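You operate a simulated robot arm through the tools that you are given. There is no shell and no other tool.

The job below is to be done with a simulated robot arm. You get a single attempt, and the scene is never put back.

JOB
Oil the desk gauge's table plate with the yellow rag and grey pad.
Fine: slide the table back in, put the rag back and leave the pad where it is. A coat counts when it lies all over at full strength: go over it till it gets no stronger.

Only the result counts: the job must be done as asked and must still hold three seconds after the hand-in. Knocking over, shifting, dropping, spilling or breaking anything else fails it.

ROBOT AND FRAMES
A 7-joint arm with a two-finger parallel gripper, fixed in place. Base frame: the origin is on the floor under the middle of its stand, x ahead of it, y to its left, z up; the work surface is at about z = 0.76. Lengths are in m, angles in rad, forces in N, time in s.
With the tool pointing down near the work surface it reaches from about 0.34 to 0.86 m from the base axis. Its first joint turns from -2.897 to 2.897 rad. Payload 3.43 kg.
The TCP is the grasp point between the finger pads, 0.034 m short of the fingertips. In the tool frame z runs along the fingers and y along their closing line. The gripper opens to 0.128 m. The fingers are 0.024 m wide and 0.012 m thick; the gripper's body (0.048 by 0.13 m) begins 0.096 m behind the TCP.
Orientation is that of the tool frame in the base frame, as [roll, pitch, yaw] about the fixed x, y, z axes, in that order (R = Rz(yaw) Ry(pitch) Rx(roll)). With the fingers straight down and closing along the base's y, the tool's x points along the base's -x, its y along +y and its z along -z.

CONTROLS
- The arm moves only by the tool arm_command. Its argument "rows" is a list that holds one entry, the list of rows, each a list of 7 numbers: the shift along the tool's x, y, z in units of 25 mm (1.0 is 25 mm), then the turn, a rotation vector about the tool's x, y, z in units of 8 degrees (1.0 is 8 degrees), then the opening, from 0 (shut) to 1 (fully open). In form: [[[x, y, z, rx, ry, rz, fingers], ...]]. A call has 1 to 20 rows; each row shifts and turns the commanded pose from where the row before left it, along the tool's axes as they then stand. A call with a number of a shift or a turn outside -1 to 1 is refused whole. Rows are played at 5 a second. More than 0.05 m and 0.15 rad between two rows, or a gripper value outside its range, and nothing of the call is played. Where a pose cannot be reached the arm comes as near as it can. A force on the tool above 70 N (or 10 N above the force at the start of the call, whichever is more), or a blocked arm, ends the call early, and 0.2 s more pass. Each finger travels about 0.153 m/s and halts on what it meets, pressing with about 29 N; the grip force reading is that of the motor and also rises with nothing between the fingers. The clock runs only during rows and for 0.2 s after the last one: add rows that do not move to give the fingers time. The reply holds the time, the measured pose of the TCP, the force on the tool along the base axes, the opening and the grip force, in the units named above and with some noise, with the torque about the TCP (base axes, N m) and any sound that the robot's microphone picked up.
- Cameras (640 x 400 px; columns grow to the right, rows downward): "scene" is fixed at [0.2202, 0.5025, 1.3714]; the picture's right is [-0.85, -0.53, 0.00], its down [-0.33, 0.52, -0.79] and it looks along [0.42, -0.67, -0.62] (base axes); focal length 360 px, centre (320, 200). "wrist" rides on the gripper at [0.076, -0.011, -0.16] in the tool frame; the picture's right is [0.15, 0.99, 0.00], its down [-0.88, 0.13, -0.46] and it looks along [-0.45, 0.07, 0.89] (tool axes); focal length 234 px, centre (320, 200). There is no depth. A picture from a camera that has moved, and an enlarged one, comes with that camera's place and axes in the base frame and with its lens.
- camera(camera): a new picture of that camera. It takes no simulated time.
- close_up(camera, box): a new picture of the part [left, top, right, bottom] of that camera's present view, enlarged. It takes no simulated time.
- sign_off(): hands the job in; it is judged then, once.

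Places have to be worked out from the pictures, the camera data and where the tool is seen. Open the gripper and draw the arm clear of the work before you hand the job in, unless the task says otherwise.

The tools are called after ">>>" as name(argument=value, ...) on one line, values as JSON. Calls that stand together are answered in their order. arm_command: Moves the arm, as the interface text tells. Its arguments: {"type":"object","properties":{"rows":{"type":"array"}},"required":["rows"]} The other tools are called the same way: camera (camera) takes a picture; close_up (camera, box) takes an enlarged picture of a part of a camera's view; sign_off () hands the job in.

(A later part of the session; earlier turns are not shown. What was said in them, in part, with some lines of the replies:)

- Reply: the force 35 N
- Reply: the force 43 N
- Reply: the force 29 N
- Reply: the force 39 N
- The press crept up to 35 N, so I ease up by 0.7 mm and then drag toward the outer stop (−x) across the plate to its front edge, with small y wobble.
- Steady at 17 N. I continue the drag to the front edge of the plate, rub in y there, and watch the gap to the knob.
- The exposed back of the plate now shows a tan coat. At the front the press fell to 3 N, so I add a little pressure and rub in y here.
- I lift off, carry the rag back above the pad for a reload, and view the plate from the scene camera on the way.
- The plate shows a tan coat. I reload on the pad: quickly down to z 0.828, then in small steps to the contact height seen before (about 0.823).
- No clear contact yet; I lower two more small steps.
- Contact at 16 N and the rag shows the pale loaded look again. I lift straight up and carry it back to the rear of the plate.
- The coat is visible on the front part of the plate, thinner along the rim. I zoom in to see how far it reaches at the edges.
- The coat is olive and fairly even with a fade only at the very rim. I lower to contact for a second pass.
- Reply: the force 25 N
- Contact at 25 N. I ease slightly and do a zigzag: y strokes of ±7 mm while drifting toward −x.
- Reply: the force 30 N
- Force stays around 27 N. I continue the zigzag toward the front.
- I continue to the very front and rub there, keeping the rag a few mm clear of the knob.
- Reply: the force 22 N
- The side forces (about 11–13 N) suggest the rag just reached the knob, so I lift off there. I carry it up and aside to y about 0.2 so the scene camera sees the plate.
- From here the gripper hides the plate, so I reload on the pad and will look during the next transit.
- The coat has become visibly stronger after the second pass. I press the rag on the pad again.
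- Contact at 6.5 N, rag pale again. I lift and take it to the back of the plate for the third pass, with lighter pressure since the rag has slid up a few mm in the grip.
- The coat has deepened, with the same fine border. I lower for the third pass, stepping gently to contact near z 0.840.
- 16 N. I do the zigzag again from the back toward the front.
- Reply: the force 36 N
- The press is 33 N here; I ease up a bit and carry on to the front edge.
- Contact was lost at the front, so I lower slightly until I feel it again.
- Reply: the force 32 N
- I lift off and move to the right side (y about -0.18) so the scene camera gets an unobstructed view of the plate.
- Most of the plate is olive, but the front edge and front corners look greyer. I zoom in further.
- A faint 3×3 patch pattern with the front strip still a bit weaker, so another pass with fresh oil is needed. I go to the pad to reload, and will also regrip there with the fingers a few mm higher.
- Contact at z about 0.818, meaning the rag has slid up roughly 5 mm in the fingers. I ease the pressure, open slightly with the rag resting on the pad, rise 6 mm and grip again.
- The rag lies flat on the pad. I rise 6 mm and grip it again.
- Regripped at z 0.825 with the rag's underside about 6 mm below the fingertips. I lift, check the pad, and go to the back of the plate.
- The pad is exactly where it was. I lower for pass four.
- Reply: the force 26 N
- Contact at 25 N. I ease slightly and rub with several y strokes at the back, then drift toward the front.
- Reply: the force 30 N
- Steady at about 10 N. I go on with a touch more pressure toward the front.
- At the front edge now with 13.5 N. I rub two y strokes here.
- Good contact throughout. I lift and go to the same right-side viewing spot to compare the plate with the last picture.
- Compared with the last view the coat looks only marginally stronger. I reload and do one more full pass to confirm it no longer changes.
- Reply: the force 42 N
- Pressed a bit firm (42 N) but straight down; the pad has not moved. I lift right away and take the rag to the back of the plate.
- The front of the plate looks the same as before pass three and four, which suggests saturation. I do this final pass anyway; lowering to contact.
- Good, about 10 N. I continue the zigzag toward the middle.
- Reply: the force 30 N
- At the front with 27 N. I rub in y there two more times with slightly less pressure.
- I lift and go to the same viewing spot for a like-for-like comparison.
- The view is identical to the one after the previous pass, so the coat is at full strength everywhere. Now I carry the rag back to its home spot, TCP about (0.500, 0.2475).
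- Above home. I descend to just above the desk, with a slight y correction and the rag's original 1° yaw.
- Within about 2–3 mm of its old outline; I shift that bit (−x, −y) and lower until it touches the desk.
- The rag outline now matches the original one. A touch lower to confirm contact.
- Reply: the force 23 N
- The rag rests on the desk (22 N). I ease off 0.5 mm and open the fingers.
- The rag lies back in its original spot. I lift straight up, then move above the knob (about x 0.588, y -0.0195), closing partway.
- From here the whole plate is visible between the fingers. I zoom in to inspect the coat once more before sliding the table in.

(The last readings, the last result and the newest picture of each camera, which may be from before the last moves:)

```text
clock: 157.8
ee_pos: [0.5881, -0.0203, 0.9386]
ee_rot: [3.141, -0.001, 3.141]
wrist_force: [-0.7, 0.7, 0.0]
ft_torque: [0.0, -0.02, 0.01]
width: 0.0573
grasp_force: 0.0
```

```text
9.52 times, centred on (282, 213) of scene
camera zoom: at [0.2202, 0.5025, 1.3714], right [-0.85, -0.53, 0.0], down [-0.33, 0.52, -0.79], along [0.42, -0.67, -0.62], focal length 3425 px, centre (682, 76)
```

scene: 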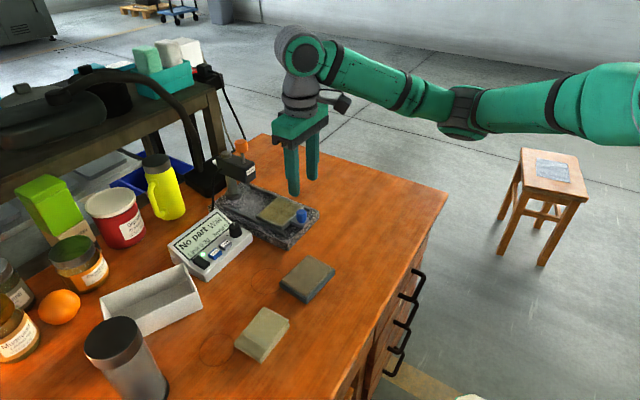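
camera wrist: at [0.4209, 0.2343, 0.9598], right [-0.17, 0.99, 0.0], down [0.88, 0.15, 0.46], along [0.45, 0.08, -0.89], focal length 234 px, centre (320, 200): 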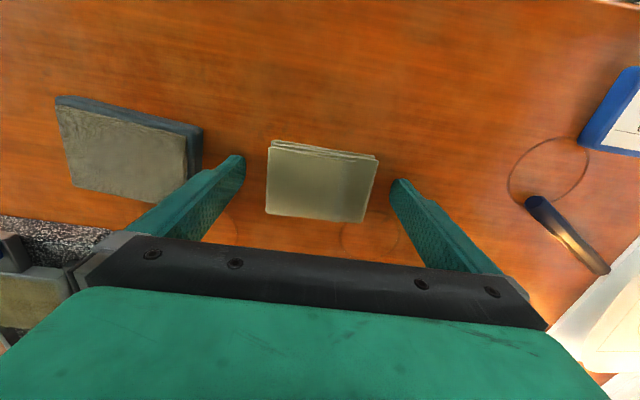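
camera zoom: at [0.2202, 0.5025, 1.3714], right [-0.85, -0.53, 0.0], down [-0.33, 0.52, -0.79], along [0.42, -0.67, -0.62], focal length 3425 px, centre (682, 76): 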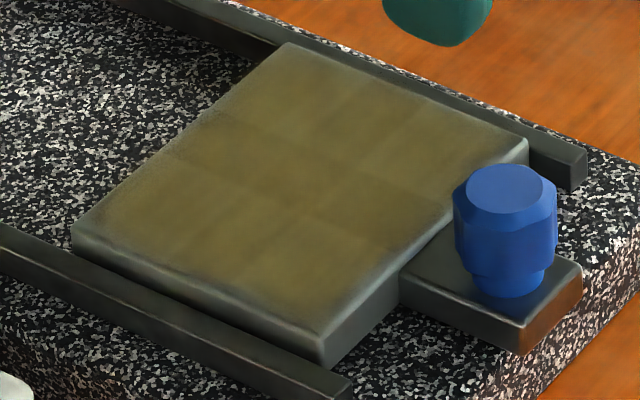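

The front rim looks a bit wider and greyer than the back rim. I zoom in on the edges to judge whether there is a really thinner strip.

>>> close_up(camera="wrist", box=[300, 160, 365, 200])

>>> close_up(camera="wrist", box=[295, 195, 360, 235])

>>> close_up(camera="scene", box=[264, 208, 292, 234])

>>> close_up(camera="scene", box=[272, 194, 300, 214])

```text
9.85 times, centred on (332, 180) of wrist
camera zoom: at [0.5111, -0.0316, 1.0985], right [-0.15, 0.99, 0.0], down [0.88, 0.13, 0.46], along [0.45, 0.07, -0.89], focal length 2306 px, centre (197, 397)
```

zoom: 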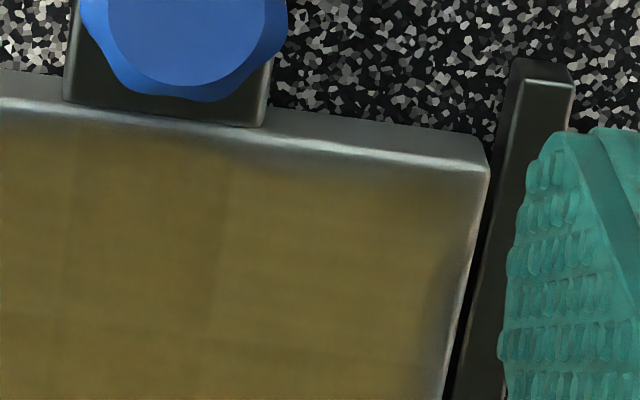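

```text
9.85 times, centred on (328, 215) of wrist
camera zoom: at [0.5111, -0.0316, 1.0985], right [-0.15, 0.99, 0.0], down [0.88, 0.13, 0.46], along [0.45, 0.07, -0.89], focal length 2306 px, centre (246, 52)
```

zoom: 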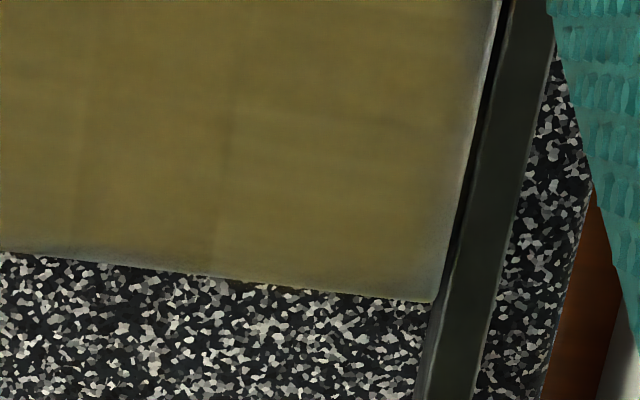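

```text
15.38 times, centred on (278, 221) of scene
camera zoom: at [0.2202, 0.5025, 1.3714], right [-0.85, -0.53, 0.0], down [-0.33, 0.52, -0.79], along [0.42, -0.67, -0.62], focal length 5532 px, centre (966, -123)
```

zoom: 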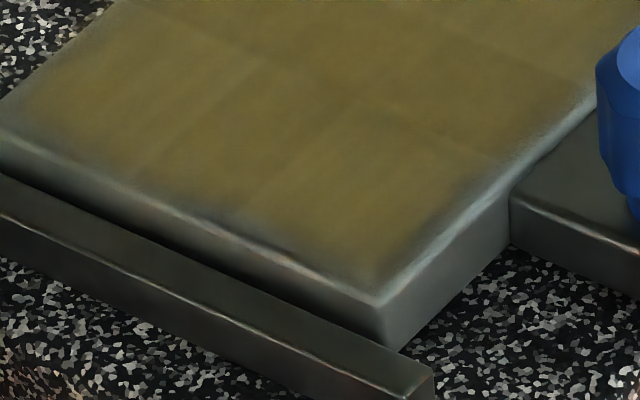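

```text
16.00 times, centred on (286, 204) of scene
camera zoom: at [0.2202, 0.5025, 1.3714], right [-0.85, -0.53, 0.0], down [-0.33, 0.52, -0.79], along [0.42, -0.67, -0.62], focal length 5753 px, centre (864, 136)
```

zoom: 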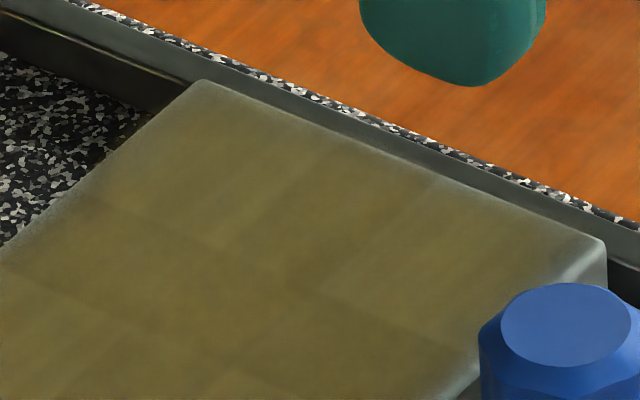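

The rim fade looks similar on all sides, but to be sure nothing is left thin I will do one more pass with larger overshoot at the front and sides. I return to the rag with open fingers.

>>> arm_command(rows=[[[0.3, 1, 0, 0, 0, 0, 0.6], [0.3, 1, 0, 0, 0, 0, 0.8], [0.3, 1, 0, 0, 0, 0, 1], [0.3, 1, 0, 0, 0, 0, 1], [0.3, 1, 0, 0, 0, 0, 1], [0.3, 1, 0, 0, 0, 0, 1], [0.3, 1, 0, 0, 0, 0, 1], [0.3, 1, 0, 0, 0, 0, 1], [0.4, 1, 0, 0, 0, 0, 1], [0.4, 1, 0, 0, 0, 0, 1], [0.36, 0.7, 0, 0, 0, -0.15, 1], [0, 0, 1, 0, 0, 0, 1], [0, 0, 1, 0, 0, 0, 1], [0, 0, 1, 0, 0, 0, 1], [0, 0, 0, 0, 0, 0, 1]]])

>>> camera(camera="wrist")

>>> close_up(camera="scene", box=[190, 240, 340, 380])

```text
clock: 161.0
ee_pos: [0.5006, 0.2463, 0.8625]
ee_rot: [-3.141, 0.002, -3.123]
wrist_force: [0.3, 1.0, 0.3]
ft_torque: [-0.01, 0.01, 0.02]
width: 0.1283
grasp_force: 0.0
```

```text
taken
camera wrist: at [0.423, 0.2339, 1.0227], right [-0.17, 0.99, 0.0], down [0.88, 0.15, 0.46], along [0.45, 0.08, -0.89], focal length 234 px, centre (320, 200)
```

wrist: 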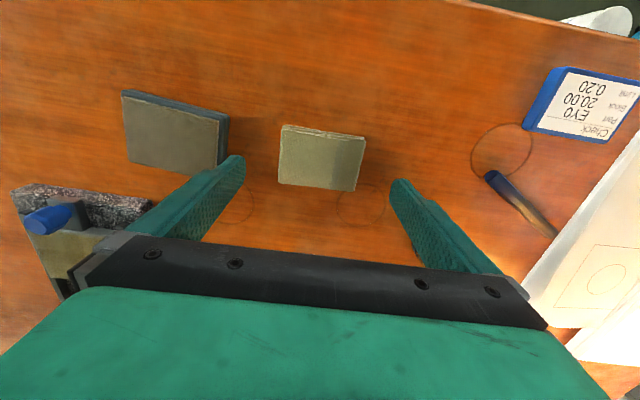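

```text
2.86 times, centred on (265, 310) of scene
camera zoom: at [0.2202, 0.5025, 1.3714], right [-0.85, -0.53, 0.0], down [-0.33, 0.52, -0.79], along [0.42, -0.67, -0.62], focal length 1027 px, centre (477, -114)
```

zoom: 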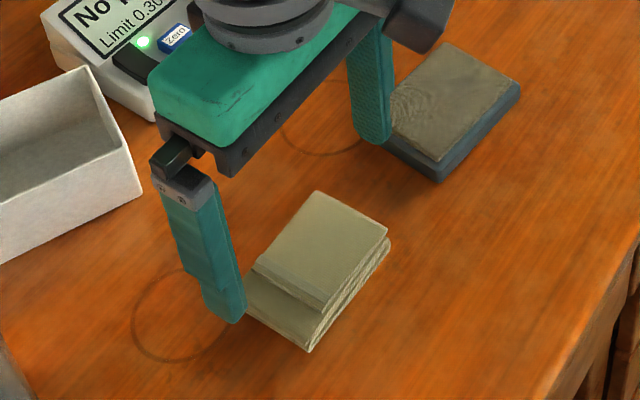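

Aligned over the rag. I descend to z about 0.8005 and grip it as before.

>>> arm_command(rows=[[[0, 0.04, 1, 0, 0, 0, 1], [0, 0, 1, 0, 0, 0, 1], [0, 0, 0.46, 0, 0, 0, 1], [0, 0, 0, 0, 0, 0, 0.85], [0, 0, 0, 0, 0, 0, 0.75], [0, 0, 0, 0, 0, 0, 0.65], [0, 0, 0, 0, 0, 0, 0.4], [0, 0, 0, 0, 0, 0, 0], [0, 0, 0, 0, 0, 0, 0]]])

>>> camera(camera="wrist")

>>> close_up(camera="scene", box=[190, 240, 340, 380])

```text
clock: 163.0
ee_pos: [0.4999, 0.2487, 0.8007]
ee_rot: [-3.141, 0.001, -3.122]
wrist_force: [1.0, -0.2, -0.2]
ft_torque: [0.02, -0.01, -0.03]
width: 0.0889
grasp_force: 28.8
```

```text
taken
camera wrist: at [0.4228, 0.2352, 0.9612], right [-0.17, 0.99, 0.0], down [0.88, 0.15, 0.46], along [0.45, 0.08, -0.89], focal length 234 px, centre (320, 200)
```

wrist: 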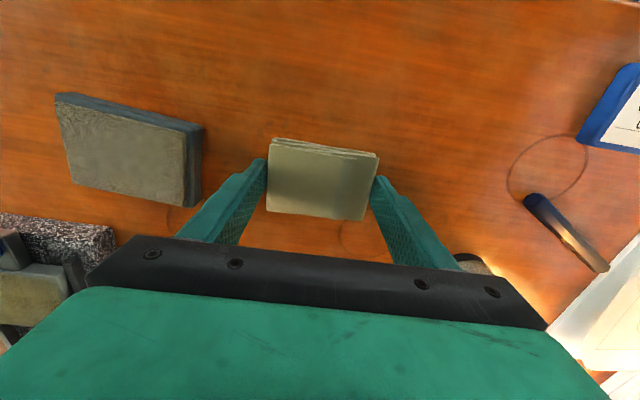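

```text
2.86 times, centred on (265, 310) of scene
camera zoom: at [0.2202, 0.5025, 1.3714], right [-0.85, -0.53, 0.0], down [-0.33, 0.52, -0.79], along [0.42, -0.67, -0.62], focal length 1027 px, centre (477, -114)
```

zoom: 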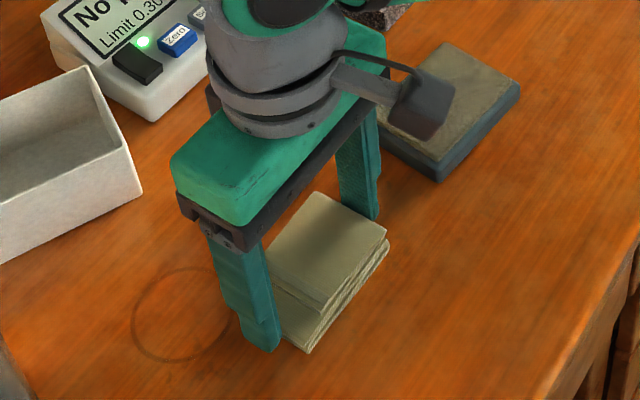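

Held again; put-back pose is TCP (0.500, 0.248, 0.800). I lift and reload on the pad.

>>> arm_command(rows=[[[0, 0, -0.3, 0, 0, 0, 0], [0, 0, -0.7, 0, 0, 0, 0], [0, 0, -1, 0, 0, 0, 0], [0, 0, -1, 0, 0, 0, 0], [0, -1, -0.3, 0, 0, 0, 0], [0, -1, 0, 0, 0, 0, 0], [0, -1, 0, 0, 0, 0, 0], [0, -1, 0, 0, 0, 0, 0], [0, -1, 0, 0, 0, 0, 0], [-0.05, -0.8, 0, 0, 0, 0.7, 0], [0, -0.38, 0, 0, 0, 0, 0], [0, 0, 1, 0, 0, 0, 0], [0, 0, 0.8, 0, 0, 0, 0], [0, 0, 0.2, 0, 0, 0, 0], [0, 0, 0, 0, 0, 0, 0]]])

>>> close_up(camera="scene", box=[240, 200, 360, 320])

```text
clock: 166.2
ee_pos: [0.5029, 0.0946, 0.8312]
ee_rot: [-3.141, 0.001, 3.063]
wrist_force: [0.0, 0.2, -0.1]
ft_torque: [0.01, 0.02, 0.0]
width: 0.0888
grasp_force: 28.7
```

```text
3.33 times, centred on (300, 260) of scene
camera zoom: at [0.2202, 0.5025, 1.3714], right [-0.85, -0.53, 0.0], down [-0.33, 0.52, -0.79], along [0.42, -0.67, -0.62], focal length 1199 px, centre (387, 0)
```

zoom: 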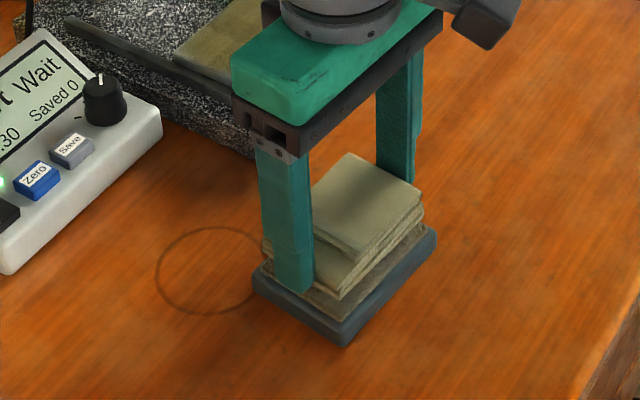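

>>> arm_command(rows=[[[0, 0, 0.12, 0, 0, 0, 0], [0, 0, 0.1, 0, 0, 0, 0], [0, 0, 0.04, 0, 0, 0, 0], [0, 0, 0, 0, 0, 0, 0]]])

```text
clock: 167.2
ee_pos: [0.5028, 0.0951, 0.8257]
ee_rot: [-3.141, -0.001, 3.063]
wrist_force: [-0.1, 0.1, -0.7]
ft_torque: [0.01, 0.01, 0.02]
width: 0.0888
grasp_force: 28.8
```

>>> arm_command(rows=[[[0, 0, 0.04, 0, 0, 0, 0], [0, 0, 0.04, 0, 0, 0, 0], [0, 0, 0, 0, 0, 0, 0]]])

```text
clock: 168.0
ee_pos: [0.5036, 0.0939, 0.8245]
ee_rot: [3.141, 0.0, 3.065]
wrist_force: [-0.3, 0.0, -0.3]
ft_torque: [-0.04, -0.03, -0.01]
width: 0.0889
grasp_force: 28.9
```

>>> arm_command(rows=[[[0, 0, 0.04, 0, 0, 0, 0], [0, 0, 0, 0, 0, 0, 0], [0, 0, 0, 0, 0, 0, 0]]])

>>> close_up(camera="scene", box=[240, 200, 360, 320])

```text
clock: 168.8
ee_pos: [0.5036, 0.0941, 0.8245]
ee_rot: [-3.141, 0.0, 3.063]
wrist_force: [-0.3, 0.1, -0.4]
ft_torque: [0.01, -0.01, -0.02]
width: 0.089
grasp_force: 29.5
```

```text
3.33 times, centred on (300, 260) of scene
camera zoom: at [0.2202, 0.5025, 1.3714], right [-0.85, -0.53, 0.0], down [-0.33, 0.52, -0.79], along [0.42, -0.67, -0.62], focal length 1199 px, centre (387, 0)
```

zoom: 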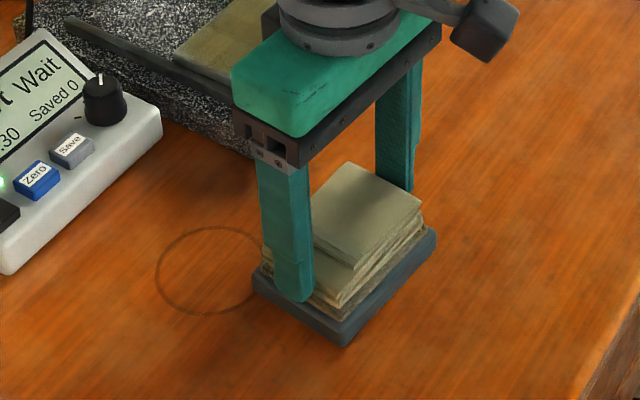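

>>> arm_command(rows=[[[0, 0, 0.03, 0, 0, 0, 0], [0, 0, 0, 0, 0, 0, 0], [0, 0, 0, 0, 0, 0, 0]]])

```text
clock: 169.6
ee_pos: [0.5027, 0.0927, 0.8241]
ee_rot: [-3.141, 0.001, 3.064]
wrist_force: [2.9, 3.0, 17.2]
ft_torque: [-0.06, -0.06, 0.02]
width: 0.0891
grasp_force: 28.9
```

Reloaded at 17 N. I lift and move to the back of the plate.

>>> arm_command(rows=[[[0, 0, -0.1, 0, 0, 0, 0], [0, 0, -0.6, 0, 0, 0, 0], [0, 0, -1, 0, 0, 0, 0], [0, 0, -1, 0, 0, 0, 0], [0, 0, -1.0, 0, 0, -0.55, 0], [-0.6, -0.9, -0.3, 0, 0, 0, 0], [-1, -0.9, 0, 0, 0, 0, 0], [-1, -0.9, 0, 0, 0, 0, 0], [-1, -0.9, 0, 0, 0, 0, 0], [-1, -0.7, 0, 0, 0, 0, 0], [-1, -0.21, 0, 0, 0, 0, 0], [-1, 0, 0, 0, 0, 0, 0], [-0.38, 0, 0.8, 0, 0, 0, 0], [0, 0, 1, 0, 0, 0, 0], [0, 0, 0.9, 0, 0, 0, 0], [0, 0, 0.2, 0, 0, 0, 0], [0, 0, 0, 0, 0, 0, 0]]])

>>> close_up(camera="wrist", box=[220, 40, 420, 240])

```text
clock: 173.2
ee_pos: [0.6793, -0.0193, 0.8498]
ee_rot: [3.14, 0.001, 3.141]
wrist_force: [0.1, 0.3, 0.2]
ft_torque: [-0.01, 0.0, -0.01]
width: 0.0889
grasp_force: 29.1
```

```text
2.00 times, centred on (320, 140) of wrist
camera zoom: at [0.6011, -0.0306, 1.0099], right [-0.15, 0.99, 0.0], down [0.88, 0.13, 0.46], along [0.45, 0.07, -0.89], focal length 468 px, centre (320, 320)
```

zoom: 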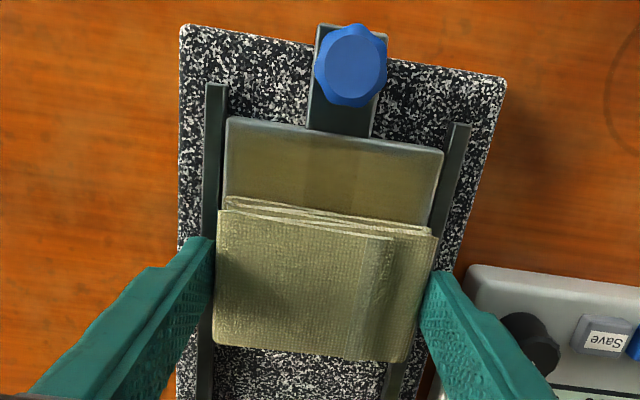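

I lower to contact and rub with wider strokes: up to 14 mm toward −y, 9 mm toward +y (keeping clear of the display box).

>>> arm_command(rows=[[[0, 0, 0.12, 0, 0, 0, 0], [0, 0, 0.06, 0, 0, 0, 0], [0, 0, 0.04, 0, 0, 0, 0], [0, 0, 0, 0, 0, 0, 0]]])

```text
clock: 174.2
ee_pos: [0.6791, -0.0188, 0.8447]
ee_rot: [3.141, -0.001, -3.142]
wrist_force: [0.7, 0.3, 0.0]
ft_torque: [-0.02, 0.0, 0.0]
width: 0.0888
grasp_force: 29.0
```

>>> arm_command(rows=[[[0, 0, 0.04, 0, 0, 0, 0], [0, 0, 0.02, 0, 0, 0, 0], [0, 0, 0, 0, 0, 0, 0]]])

```text
clock: 175.0
ee_pos: [0.6794, -0.0188, 0.844]
ee_rot: [3.14, 0.003, -3.14]
wrist_force: [0.0, 4.5, 22.7]
ft_torque: [0.11, 0.15, 0.01]
width: 0.0889
grasp_force: 29.1
```

Contact at 23 N. Wide strokes at the back now.

>>> arm_command(rows=[[[0, -0.18, -0.02, 0, 0, 0, 0], [0, -0.18, 0, 0, 0, 0, 0], [0, -0.18, 0, 0, 0, 0, 0], [0, 0.18, 0, 0, 0, 0, 0], [0, 0.18, 0, 0, 0, 0, 0], [0, 0.18, 0, 0, 0, 0, 0], [0, 0.18, 0, 0, 0, 0, 0], [0, 0.16, 0, 0, 0, 0, 0], [0, -0.16, 0, 0, 0, 0, 0], [0, -0.18, 0, 0, 0, 0, 0], [0, 0, 0, 0, 0, 0, 0]]])

```text
clock: 177.4
ee_pos: [0.6776, -0.0176, 0.8433]
ee_rot: [3.14, 0.003, -3.14]
wrist_force: [0.2, 13.5, 26.8]
ft_torque: [0.33, 0.05, 0.04]
width: 0.089
grasp_force: 28.8
```

Good. I drift toward the front with wide zigzags.

>>> arm_command(rows=[[[0.08, -0.18, -0.01, 0, 0, 0, 0], [0.08, -0.18, 0, 0, 0, 0, 0], [0.08, -0.18, 0, 0, 0, 0, 0], [0.08, 0.18, 0, 0, 0, 0, 0], [0.08, 0.18, 0, 0, 0, 0, 0], [0.08, 0.18, 0, 0, 0, 0, 0], [0.08, 0.18, 0, 0, 0, 0, 0], [0.08, 0.18, 0, 0, 0, 0, 0], [0.08, -0.18, 0, 0, 0, 0, 0], [0.08, -0.18, 0, 0, 0, 0, 0], [0, 0, 0, 0, 0, 0, 0]]])

```text
clock: 179.8
ee_pos: [0.6576, -0.019, 0.8451]
ee_rot: [-3.141, -0.001, 3.141]
wrist_force: [0.0, -0.7, -0.8]
ft_torque: [-0.04, 0.0, 0.01]
width: 0.0892
grasp_force: 29.3
```

Contact was lost in the middle (z 0.845); I lower a little to regain it.

>>> arm_command(rows=[[[0, 0, 0.03, 0, 0, 0, 0], [0, 0, 0.02, 0, 0, 0, 0], [0, 0, 0, 0, 0, 0, 0]]])

```text
clock: 180.6
ee_pos: [0.6581, -0.0188, 0.8444]
ee_rot: [-3.141, 0.002, 3.141]
wrist_force: [0.5, 0.7, 15.0]
ft_torque: [0.0, 0.09, 0.04]
width: 0.0892
grasp_force: 28.8
```

>>> arm_command(rows=[[[0.05, -0.18, 0, 0, 0, 0, 0], [0.05, -0.18, 0, 0, 0, 0, 0], [0.05, -0.18, 0, 0, 0, 0, 0], [0.05, 0.18, 0, 0, 0, 0, 0], [0.05, 0.18, 0, 0, 0, 0, 0], [0.05, 0.18, 0, 0, 0, 0, 0], [0.05, 0.18, 0, 0, 0, 0, 0], [0.05, 0.18, 0, 0, 0, 0, 0], [0.05, 0.1, 0, 0, 0, 0, 0], [0.05, -0.14, 0, 0, 0, 0, 0], [0.05, -0.14, 0, 0, 0, 0, 0], [0.05, -0.18, 0, 0, 0, 0, 0], [0, 0, 0, 0, 0, 0, 0]]])

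>>> close_up(camera="wrist", box=[220, 40, 420, 240])

```text
clock: 183.4
ee_pos: [0.642, -0.0199, 0.8433]
ee_rot: [-3.141, 0.002, 3.138]
wrist_force: [-3.5, 2.6, 36.9]
ft_torque: [0.56, 0.0, 0.06]
width: 0.089
grasp_force: 29.1
```

```text
2.00 times, centred on (320, 140) of wrist
camera zoom: at [0.5645, -0.0319, 1.0025], right [-0.14, 0.99, 0.0], down [0.88, 0.13, 0.46], along [0.45, 0.06, -0.89], focal length 468 px, centre (320, 320)
```

zoom: 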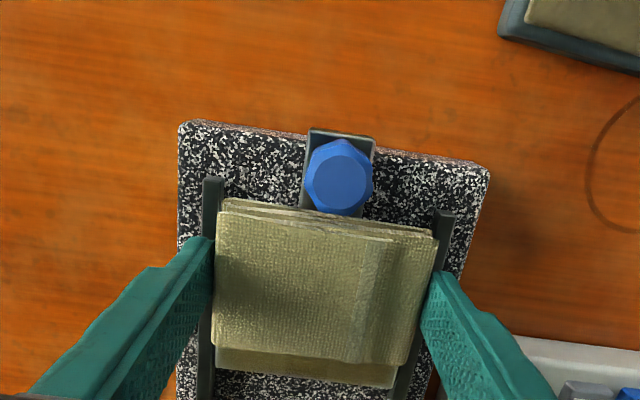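

Ease up, and advance further toward the knob in 2 mm steps to overhang the front edge as far as possible.

>>> arm_command(rows=[[[0.08, 0, -0.025, 0, 0, 0, 0], [0.08, 0, 0, 0, 0, 0, 0], [0.08, 0, 0, 0, 0, 0, 0], [0, 0, 0, 0, 0, 0, 0]]])

>>> close_up(camera="wrist", box=[220, 40, 420, 240])

>>> close_up(camera="scene", box=[250, 170, 320, 240])

```text
clock: 184.4
ee_pos: [0.6366, -0.019, 0.8433]
ee_rot: [3.141, -0.001, 3.139]
wrist_force: [7.9, -2.5, 5.9]
ft_torque: [-0.21, -0.26, 0.03]
width: 0.0892
grasp_force: 29.3
```

```text
2.00 times, centred on (320, 140) of wrist
camera zoom: at [0.5593, -0.0305, 1.0026], right [-0.14, 0.99, 0.0], down [0.88, 0.13, 0.45], along [0.45, 0.07, -0.89], focal length 468 px, centre (320, 320)
```

zoom: 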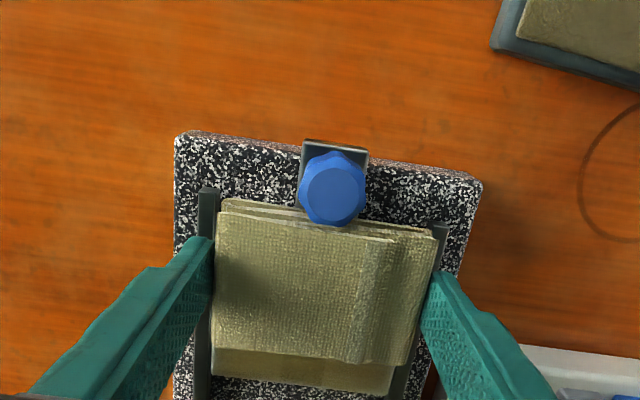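

```text
5.71 times, centred on (285, 205) of scene
camera zoom: at [0.2202, 0.5025, 1.3714], right [-0.85, -0.53, 0.0], down [-0.33, 0.52, -0.79], along [0.42, -0.67, -0.62], focal length 2055 px, centre (520, 171)
```

zoom: 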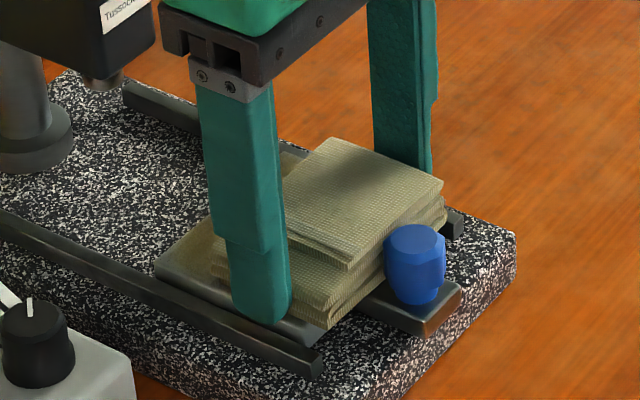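

The rag touches the knob (x force 8 N) and fully overhangs the plate's front edge. I back off 1 mm and rub wide in y here.

>>> arm_command(rows=[[[-0.04, 0, 0.015, 0, 0, 0, 0], [0, -0.18, 0, 0, 0, 0, 0], [0, -0.18, 0, 0, 0, 0, 0], [0, -0.18, 0, 0, 0, 0, 0], [0, 0.18, 0, 0, 0, 0, 0], [0, 0.18, 0, 0, 0, 0, 0], [0, 0.18, 0, 0, 0, 0, 0], [0, 0.18, 0, 0, 0, 0, 0], [0, 0.18, 0, 0, 0, 0, 0], [0, 0.1, 0, 0, 0, 0, 0], [0, -0.1, 0, 0, 0, 0, 0], [0, -0.18, 0, 0, 0, 0, 0], [0, -0.18, 0, 0, 0, 0, 0], [0, -0.18, 0, 0, 0, 0, 0], [0, -0.18, 0, 0, 0, 0, 0], [0, 0.18, 0, 0, 0, 0, 0], [0, 0.18, 0, 0, 0, 0, 0], [0, 0, 0, 0, 0, 0, 0]]])

```text
clock: 188.2
ee_pos: [0.6382, -0.0189, 0.8433]
ee_rot: [3.141, 0.002, 3.139]
wrist_force: [-0.8, 0.0, -0.7]
ft_torque: [-0.01, -0.02, -0.03]
width: 0.0889
grasp_force: 29.0
```

Force faded to zero during that, so I press down slightly and repeat the front strokes.

>>> arm_command(rows=[[[0, 0, 0.03, 0, 0, 0, 0], [0, 0, 0.01, 0, 0, 0, 0], [0, 0, 0, 0, 0, 0, 0]]])

```text
clock: 189.0
ee_pos: [0.6373, -0.0184, 0.8425]
ee_rot: [3.14, 0.003, -3.141]
wrist_force: [0.8, -0.3, 7.8]
ft_torque: [-0.06, 0.07, 0.03]
width: 0.0891
grasp_force: 29.2
```

>>> arm_command(rows=[[[0, -0.18, 0.01, 0, 0, 0, 0], [0, -0.18, 0, 0, 0, 0, 0], [0, -0.18, 0, 0, 0, 0, 0], [0, 0.18, 0, 0, 0, 0, 0], [0, 0.18, 0, 0, 0, 0, 0], [0, 0.18, 0, 0, 0, 0, 0], [0, 0.18, 0, 0, 0, 0, 0], [0, 0.18, 0, 0, 0, 0, 0], [0, 0.1, 0, 0, 0, 0, 0], [0, -0.1, 0, 0, 0, 0, 0], [0, -0.18, 0, 0, 0, 0, 0], [0, -0.18, 0, 0, 0, 0, 0], [0, 0, 0, 0, 0, 0, 0]]])

```text
clock: 191.8
ee_pos: [0.6364, -0.0184, 0.8429]
ee_rot: [3.141, 0.0, 3.141]
wrist_force: [1.1, 9.8, 21.7]
ft_torque: [0.31, -0.07, 0.03]
width: 0.089
grasp_force: 29.3
```

Good contact at the end. I lift off and bring the rag back above its home spot.

>>> arm_command(rows=[[[0, 0, -0.2, 0, 0, 0, 0], [0, 0, -1, 0, 0, 0, 0], [0, 0, -1, 0, 0, 0, 0], [0, 0, -1, 0, 0, 0, 0], [1, 0.6, -0.4, 0, 0, 0, 0], [1, 1, 0, 0, 0, 0, 0], [1, 1, 0, 0, 0, 0, 0], [1, 1, 0, 0, 0, 0, 0], [0.8, 1, 0, 0, 0, 0, 0], [0.66, 1, 0, 0, 0, 0, 0], [0, 1, 0, 0, 0, 0, 0], [0, 1, 0, 0, 0, 0, 0], [0, 1, 0, 0, 0, 0, 0], [0, 1, 0, 0, 0, 0, 0], [0, 1, 0, 0, 0, 0, 0], [0, 0.04, 0, 0, 0, -0.15, 0], [0, 0, 0, 0, 0, 0, 0]]])

>>> camera(camera="scene")

```text
clock: 195.4
ee_pos: [0.5017, 0.2475, 0.9328]
ee_rot: [-3.142, 0.0, -3.12]
wrist_force: [-0.3, -0.7, -0.2]
ft_torque: [0.02, -0.02, 0.0]
width: 0.0887
grasp_force: 28.8
```

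```text
taken
```

scene: 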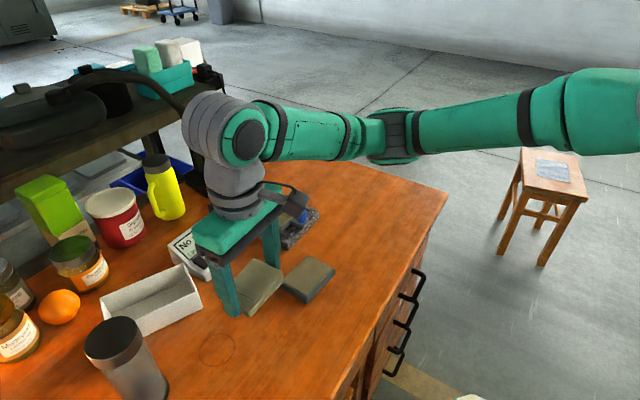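

Above home. I descend close to the desk and compare with the original outline.

>>> arm_command(rows=[[[0.04, 0, 1, 0, 0, 0, 0], [0, 0, 1, 0, 0, 0, 0], [0, 0, 1, 0, 0, 0, 0], [0, 0, 1, 0, 0, 0, 0], [0, 0, 0.9, 0, 0, 0, 0], [0, 0, 0.2, 0, 0, 0, 0], [0, 0, 0.08, 0, 0, 0, 0], [0, 0, 0, 0, 0, 0, 0]]])

>>> close_up(camera="scene", box=[190, 240, 340, 380])

```text
clock: 197.2
ee_pos: [0.5018, 0.2473, 0.8022]
ee_rot: [-3.141, 0.0, -3.122]
wrist_force: [-0.4, -0.4, -1.0]
ft_torque: [0.01, 0.02, -0.02]
width: 0.0887
grasp_force: 28.7
```

```text
2.86 times, centred on (265, 310) of scene
camera zoom: at [0.2202, 0.5025, 1.3714], right [-0.85, -0.53, 0.0], down [-0.33, 0.52, -0.79], along [0.42, -0.67, -0.62], focal length 1027 px, centre (477, -114)
```

zoom: 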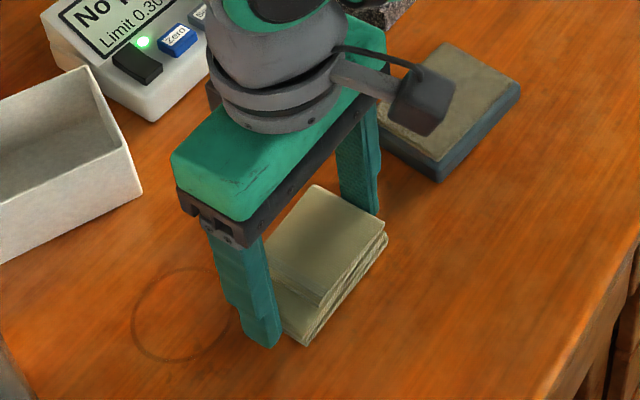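

A couple of mm to go in −x and down. I correct and lower to contact.

>>> arm_command(rows=[[[0.09, 0.01, 0.04, 0, 0, 0, 0], [0, 0, 0.04, 0, 0, 0, 0], [0, 0, 0, 0, 0, 0, 0]]])

```text
clock: 198.0
ee_pos: [0.4987, 0.2473, 0.8014]
ee_rot: [3.141, -0.001, -3.12]
wrist_force: [-1.1, 0.3, -0.2]
ft_torque: [0.0, 0.01, -0.01]
width: 0.0891
grasp_force: 28.9
```

>>> arm_command(rows=[[[0, 0, 0.04, 0, 0, 0, 0], [0, 0, 0.02, 0, 0, 0, 0], [0, 0, 0, 0, 0, 0, 0]]])

>>> close_up(camera="scene", box=[190, 240, 340, 380])

```text
clock: 198.8
ee_pos: [0.4978, 0.2471, 0.7987]
ee_rot: [3.141, -0.001, -3.121]
wrist_force: [-1.1, 0.4, -0.3]
ft_torque: [0.01, 0.02, -0.01]
width: 0.089
grasp_force: 29.6
```

```text
2.86 times, centred on (265, 310) of scene
camera zoom: at [0.2202, 0.5025, 1.3714], right [-0.85, -0.53, 0.0], down [-0.33, 0.52, -0.79], along [0.42, -0.67, -0.62], focal length 1027 px, centre (477, -114)
```

zoom: 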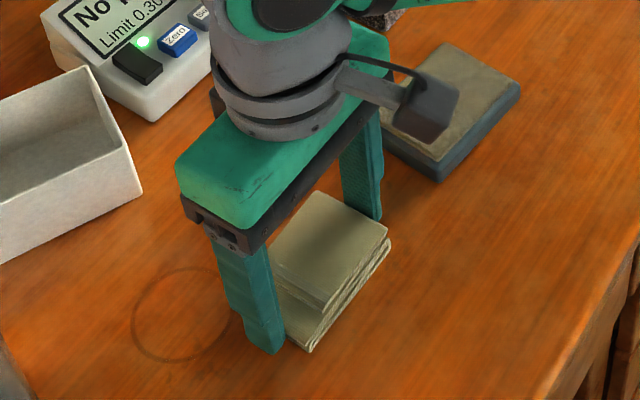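

The outline now matches the original. One more small step to feel the desk, then I release.

>>> arm_command(rows=[[[0, 0, 0.03, 0, 0, 0, 0], [0, 0, 0, 0, 0, 0, 0]]])

```text
clock: 199.4
ee_pos: [0.4987, 0.2476, 0.7979]
ee_rot: [3.141, 0.001, -3.12]
wrist_force: [-1.9, -0.2, 12.6]
ft_torque: [-0.19, 0.23, 0.02]
width: 0.0888
grasp_force: 29.2
```

The rag rests on the desk at 12.6 N. I ease off and open.

>>> arm_command(rows=[[[0, 0, -0.015, 0, 0, 0, 0], [0, 0, 0, 0, 0, 0, 0], [0, 0, 0, 0, 0, 0, 0.75], [0, 0, 0, 0, 0, 0, 0.85], [0, 0, 0, 0, 0, 0, 1], [0, 0, 0, 0, 0, 0, 1]]])

>>> close_up(camera="scene", box=[190, 240, 340, 380])

```text
clock: 200.8
ee_pos: [0.4985, 0.2488, 0.7973]
ee_rot: [3.142, -0.001, -3.12]
wrist_force: [0.8, 0.0, 0.1]
ft_torque: [0.02, 0.02, -0.01]
width: 0.1278
grasp_force: 0.0
```

```text
2.86 times, centred on (265, 310) of scene
camera zoom: at [0.2202, 0.5025, 1.3714], right [-0.85, -0.53, 0.0], down [-0.33, 0.52, -0.79], along [0.42, -0.67, -0.62], focal length 1027 px, centre (477, -114)
```

zoom: 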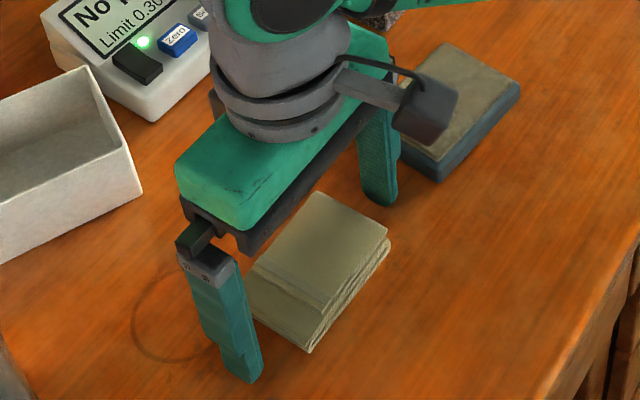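

The rag is back in place. I lift and move over the knob, then inspect the plate again.

>>> arm_command(rows=[[[0, 0, -0.5, 0, 0, 0, 1], [0, 0, -1, 0, 0, 0, 1], [0, 0, -1, 0, 0, 0, 1], [0, 0, -1, 0, 0, 0, 1], [0, 0, -1, 0, 0, 0, 1], [0, 0, -1, 0, 0, 0.15, 1], [-0.3, -1, 0, 0, 0, 0, 0.8], [-0.3, -1, 0, 0, 0, 0, 0.6], [-0.3, -1, 0, 0, 0, 0, 0.45], [-0.3, -1, 0, 0, 0, 0, 0.45], [-0.3, -1, 0, 0, 0, 0, 0.45], [-0.3, -1, 0, 0, 0, 0, 0.45], [-0.3, -1, 0, 0, 0, 0, 0.45], [-0.3, -1, 0, 0, 0, 0, 0.45], [-0.4, -1, 0, 0, 0, 0, 0.45], [-0.4, -1, 0, 0, 0, 0, 0.45], [-0.34, -0.72, 0, 0, 0, 0, 0.45], [0, 0, 0, 0, 0, 0, 0.45]]])

>>> close_up(camera="wrist", box=[285, 135, 365, 230])

>>> close_up(camera="scene", box=[260, 192, 304, 234])

>>> close_up(camera="wrist", box=[300, 160, 365, 200])

>>> camera(camera="scene")

```text
clock: 204.6
ee_pos: [0.5868, -0.0197, 0.9363]
ee_rot: [3.141, -0.001, 3.139]
wrist_force: [0.6, 0.3, -0.4]
ft_torque: [0.02, 0.0, -0.01]
width: 0.0576
grasp_force: 0.2
```

```text
4.21 times, centred on (325, 182) of wrist
camera zoom: at [0.5095, -0.0315, 1.0964], right [-0.15, 0.99, 0.0], down [0.88, 0.13, 0.46], along [0.45, 0.07, -0.89], focal length 986 px, centre (299, 274)
```

zoom: 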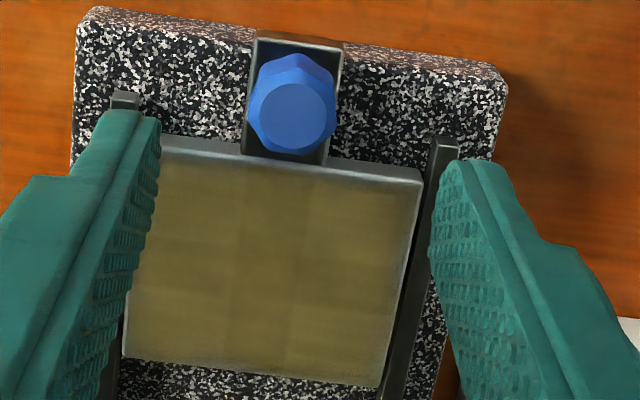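

```text
9.52 times, centred on (282, 213) of scene
camera zoom: at [0.2202, 0.5025, 1.3714], right [-0.85, -0.53, 0.0], down [-0.33, 0.52, -0.79], along [0.42, -0.67, -0.62], focal length 3425 px, centre (682, 76)
```

zoom: 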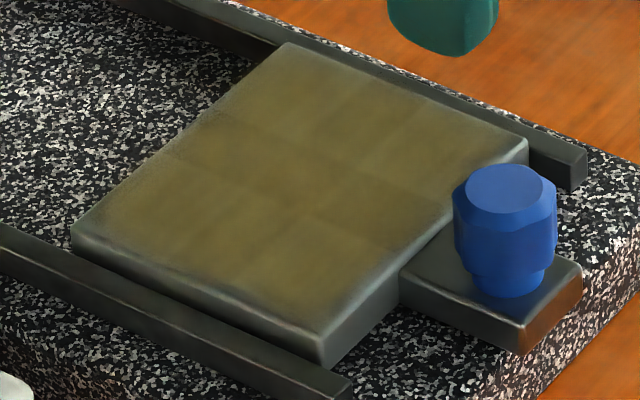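

```text
9.85 times, centred on (332, 180) of wrist
camera zoom: at [0.5095, -0.0315, 1.0964], right [-0.15, 0.99, 0.0], down [0.88, 0.13, 0.46], along [0.45, 0.07, -0.89], focal length 2306 px, centre (197, 397)
```

zoom: 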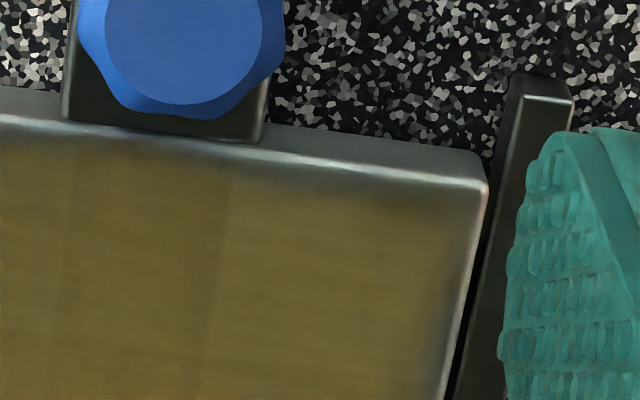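

```text
taken
```

scene: 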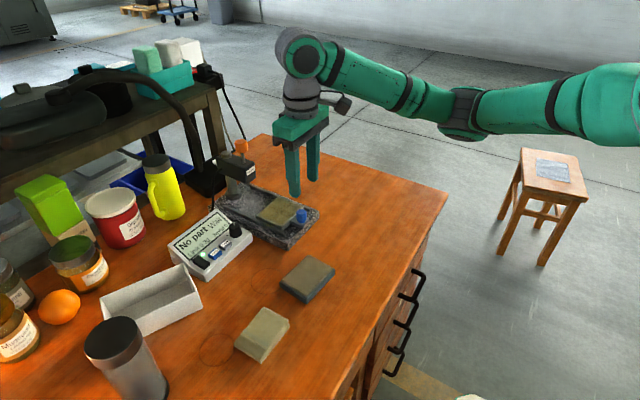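

The coat looks identical in tone and extent to before the last pass, so it is complete. Now I lower over the knob (x about 0.592) to slide the table back in.

>>> arm_command(rows=[[[-0.15, 0, 1, 0, 0, 0, 0.45], [0, 0, 1, 0, 0, 0, 0.45], [0, 0, 1, 0, 0, 0, 0.45], [0, 0, 0.5, 0, 0, 0, 0.45], [0, 0, 0, 0, 0, 0, 0.45]]])

>>> close_up(camera="wrist", box=[220, 40, 420, 240])

>>> close_up(camera="scene", box=[220, 150, 320, 250])

```text
clock: 205.8
ee_pos: [0.5912, -0.0194, 0.849]
ee_rot: [-3.141, 0.001, -3.142]
wrist_force: [-0.4, 0.1, 0.6]
ft_torque: [-0.03, -0.01, -0.02]
width: 0.0577
grasp_force: 0.1
```

```text
2.00 times, centred on (320, 140) of wrist
camera zoom: at [0.5134, -0.0312, 1.009], right [-0.15, 0.99, 0.0], down [0.88, 0.13, 0.46], along [0.45, 0.07, -0.89], focal length 468 px, centre (320, 320)
```

zoom: 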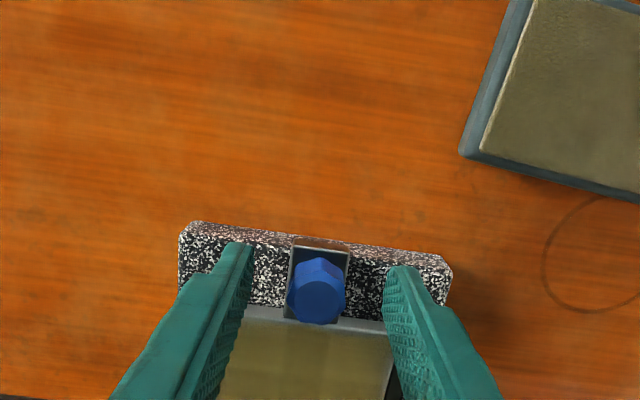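

```text
4.00 times, centred on (270, 200) of scene
camera zoom: at [0.2202, 0.5025, 1.3714], right [-0.85, -0.53, 0.0], down [-0.33, 0.52, -0.79], along [0.42, -0.67, -0.62], focal length 1438 px, centre (520, 200)
```

zoom: 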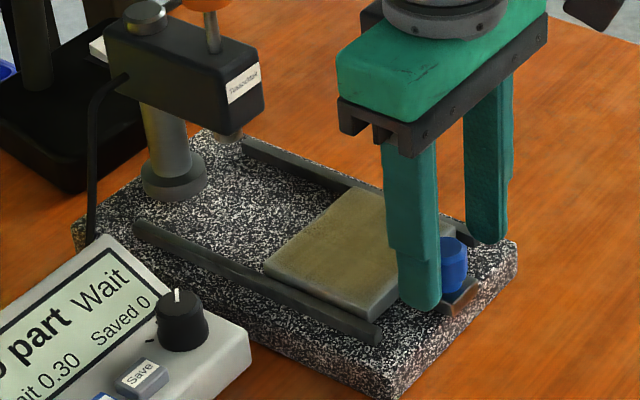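

The knob is between the fingers. I close on it.

>>> arm_command(rows=[[[0, 0, 0, 0, 0, 0, 0.3], [0, 0, 0, 0, 0, 0, 0], [0, 0, 0, 0, 0, 0, 0], [0, 0, 0, 0, 0, 0, 0]]])

```text
clock: 206.8
ee_pos: [0.5904, -0.0206, 0.8489]
ee_rot: [-3.141, -0.002, 3.139]
wrist_force: [-0.8, -5.3, -3.6]
ft_torque: [0.12, -0.01, -0.1]
width: 0.0244
grasp_force: 44.8
```

Gripped. I push the table in (+x) in 7 mm steps, watching the forces.

>>> arm_command(rows=[[[-0.2, -0.01, 0, 0, 0, 0, 0], [-0.3, 0, 0, 0, 0, 0, 0], [-0.3, 0, 0, 0, 0, 0, 0], [-0.3, 0, 0, 0, 0, 0, 0], [0, 0, 0, 0, 0, 0, 0]]])

```text
clock: 208.0
ee_pos: [0.6189, -0.0191, 0.8488]
ee_rot: [3.14, 0.003, -3.141]
wrist_force: [1.3, 7.2, 12.7]
ft_torque: [0.03, 0.1, 0.1]
width: 0.0246
grasp_force: 45.2
```

>>> arm_command(rows=[[[-0.3, 0.01, -0.015, 0, 0, 0, 0], [-0.3, 0.01, 0, 0, 0, 0, 0], [-0.3, 0, 0, 0, 0, 0, 0], [-0.3, 0, 0, 0, 0, 0, 0], [0, 0, 0, 0, 0, 0, 0]]])

>>> close_up(camera="scene", box=[220, 130, 320, 250])

```text
clock: 209.2
ee_pos: [0.6488, -0.0188, 0.8487]
ee_rot: [-3.141, 0.001, 3.14]
wrist_force: [-1.6, -5.6, 19.1]
ft_torque: [-0.01, 0.52, -0.06]
width: 0.0245
grasp_force: 45.0
```

```text
3.33 times, centred on (270, 190) of scene
camera zoom: at [0.2202, 0.5025, 1.3714], right [-0.85, -0.53, 0.0], down [-0.33, 0.52, -0.79], along [0.42, -0.67, -0.62], focal length 1199 px, centre (487, 233)
```

zoom: 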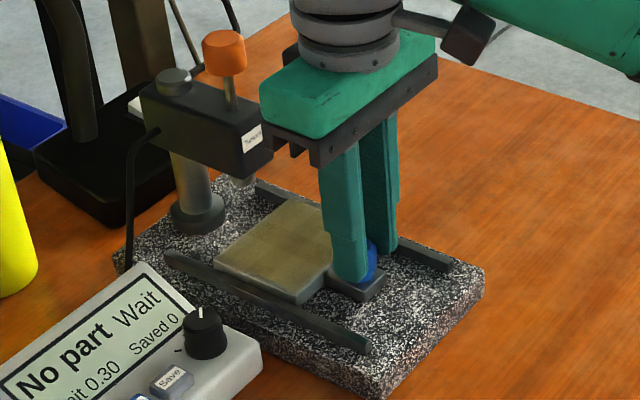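

Sliding in smoothly. I continue, easing up slightly, then slow down for the inner stop.

>>> arm_command(rows=[[[-0.3, 0, -0.02, 0, 0, 0, 0], [-0.3, 0, -0.005, 0, 0, 0, 0], [-0.3, 0, 0, 0, 0, 0, 0], [-0.2, 0, 0, 0, 0, 0, 0], [0, 0, 0, 0, 0, 0, 0]]])

```text
clock: 210.4
ee_pos: [0.6752, -0.0203, 0.85]
ee_rot: [3.141, 0.0, -3.141]
wrist_force: [-1.1, -3.1, 1.8]
ft_torque: [-0.46, 0.64, -0.07]
width: 0.0241
grasp_force: 45.4
```

>>> arm_command(rows=[[[-0.15, 0, 0, 0, 0, 0, 0], [-0.15, 0, 0, 0, 0, 0, 0], [0, 0, 0, 0, 0, 0, 0]]])

>>> close_up(camera="scene", box=[220, 130, 320, 250])

```text
clock: 211.2
ee_pos: [0.6826, -0.0211, 0.8497]
ee_rot: [-3.14, -0.002, 3.141]
wrist_force: [1.2, 3.4, -6.2]
ft_torque: [-0.17, 0.22, 0.02]
width: 0.0246
grasp_force: 44.5
```

```text
3.33 times, centred on (270, 190) of scene
camera zoom: at [0.2202, 0.5025, 1.3714], right [-0.85, -0.53, 0.0], down [-0.33, 0.52, -0.79], along [0.42, -0.67, -0.62], focal length 1199 px, centre (487, 233)
```

zoom: 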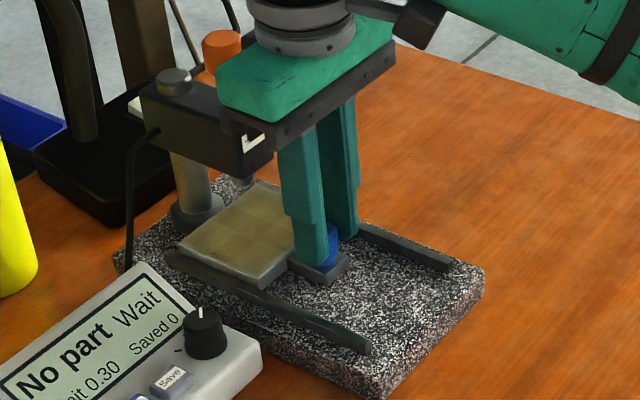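

>>> arm_command(rows=[[[-0.1, 0, 0, 0, 0, 0, 0], [-0.1, 0, 0, 0, 0, 0, 0], [0, 0, 0, 0, 0, 0, 0]]])

```text
clock: 212.0
ee_pos: [0.6863, -0.0196, 0.8495]
ee_rot: [-3.14, -0.004, -3.139]
wrist_force: [-37.5, 7.2, 6.7]
ft_torque: [-0.01, 1.51, 0.07]
width: 0.0246
grasp_force: 44.8
```

The inner stop is reached (−37.5 N). I relax the push by about 1 mm and open the fingers.

>>> arm_command(rows=[[[0.05, 0, 0, 0, 0, 0, 0], [0, 0, 0, 0, 0, 0, 0], [0, 0, 0, 0, 0, 0, 0.2], [0, 0, 0, 0, 0, 0, 0.45], [0, 0, 0, 0, 0, 0, 0.45]]])

>>> close_up(camera="scene", box=[220, 130, 320, 250])

```text
clock: 213.2
ee_pos: [0.6882, -0.0204, 0.8495]
ee_rot: [-3.142, 0.003, -3.142]
wrist_force: [0.8, 0.1, 0.9]
ft_torque: [0.01, -0.01, 0.0]
width: 0.0574
grasp_force: 0.1
```

```text
3.33 times, centred on (270, 190) of scene
camera zoom: at [0.2202, 0.5025, 1.3714], right [-0.85, -0.53, 0.0], down [-0.33, 0.52, -0.79], along [0.42, -0.67, -0.62], focal length 1199 px, centre (487, 233)
```

zoom: 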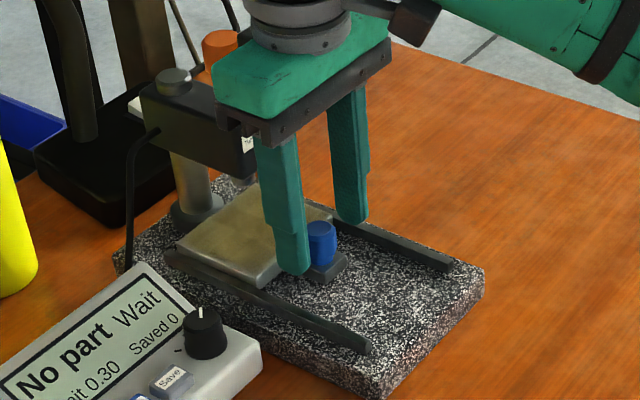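

Released with the table in. I lift straight up and draw the arm back and to the right, clear of everything.

>>> arm_command(rows=[[[0, 0, -0.5, 0, 0, 0, 0.45], [0, 0, -1, 0, 0, 0, 0.45], [0, 0, -1, 0, 0, 0, 0.45], [0.3, 0, -1, 0, 0, 0, 0.45], [0.5, 0, -1, 0, 0, 0, 0.6], [1, 0, -1, 0, 0, 0, 0.8], [1, 0, -1, 0, 0, 0, 1], [1, -1, 0, 0, 0, 0, 1], [1, -1, 0, 0, 0, 0, 1], [1, -1, 0, 0, 0, 0, 1], [0, -1, 0, 0, 0, 0, 1], [0, -1, 0, 0, 0, 0, 1], [0, -1, 0, 0, 0, 0, 1], [0, -1, 0, 0, 0, 0, 1], [0, 0, 0, 0, 0, 0, 1]]])

>>> camera(camera="scene")

>>> close_up(camera="scene", box=[160, 130, 360, 290])

>>> close_up(camera="scene", box=[180, 240, 360, 380])

>>> close_up(camera="scene", box=[220, 170, 310, 240])

```text
clock: 216.4
ee_pos: [0.5421, -0.1952, 1.0119]
ee_rot: [-3.141, -0.001, -3.141]
wrist_force: [-0.3, 0.1, -0.6]
ft_torque: [0.02, -0.03, -0.01]
width: 0.1281
grasp_force: 0.1
```

```text
taken
```

scene: 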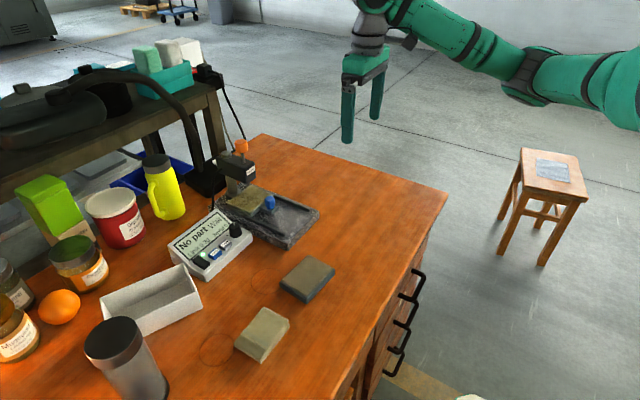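

```text
2.50 times, centred on (260, 210) of scene
camera zoom: at [0.2202, 0.5025, 1.3714], right [-0.85, -0.53, 0.0], down [-0.33, 0.52, -0.79], along [0.42, -0.67, -0.62], focal length 899 px, centre (470, 175)
```

zoom: 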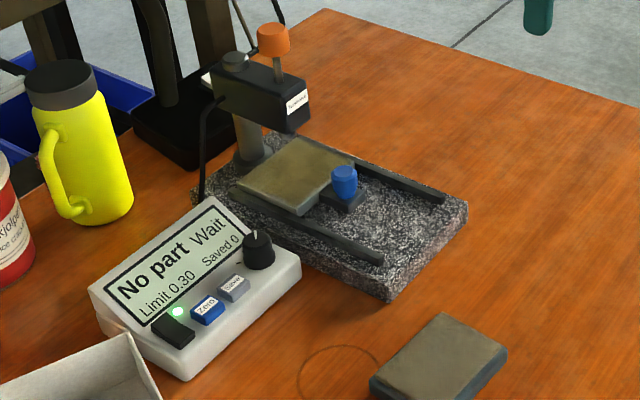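

```text
2.86 times, centred on (270, 310) of scene
camera zoom: at [0.2202, 0.5025, 1.3714], right [-0.85, -0.53, 0.0], down [-0.33, 0.52, -0.79], along [0.42, -0.67, -0.62], focal length 1027 px, centre (463, -114)
```

zoom: 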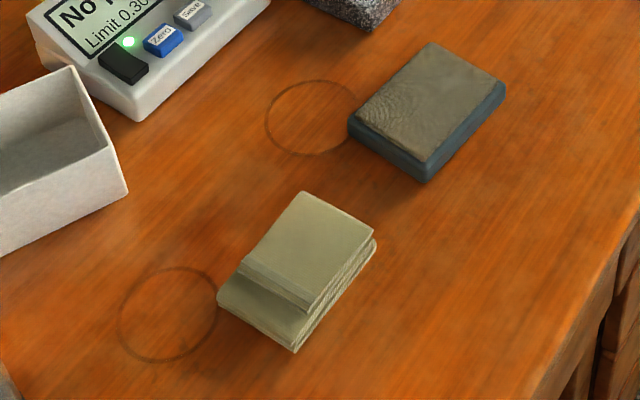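

```text
5.71 times, centred on (265, 205) of scene
camera zoom: at [0.2202, 0.5025, 1.3714], right [-0.85, -0.53, 0.0], down [-0.33, 0.52, -0.79], along [0.42, -0.67, -0.62], focal length 2055 px, centre (634, 171)
```

zoom: 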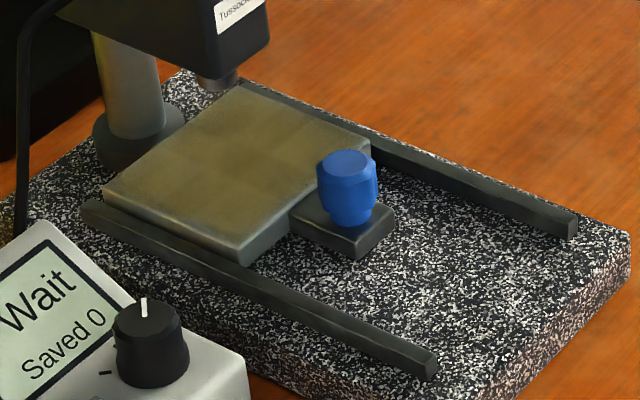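

The knob, plate, granite base, pad and rag all sit exactly where they did in the first pictures. The plate is coated all over, the display is unchanged, and the arm is clear with the gripper open, so I hand the job in.

>>> sign_off()

```text
The job is handed in.
```

I oiled the gauge's table plate, slid the table back in to its stop, and handed the job in. The rag is back where it was and the pad never moved.

- **Coat:** I made six passes, loading the rag on the pad before each one. The last passes made no visible difference in colour, so I judged the coat to be at full strength. This is by eye only; I have no other reading of coat strength.
- **Rim:** A narrow rim about 4–5 mm wide looks greyer than the rest. On the last pass I ran the rag well past the front and side edges, and the rim did not change. I took it to be how the plate edge looks rather than bare metal.
- **Rest of the bench:** In the final pictures the knob, gauge base, pad and rag match their starting positions. The display still reads "No part Wait", "Saved 0". The gripper is open and the arm is clear.
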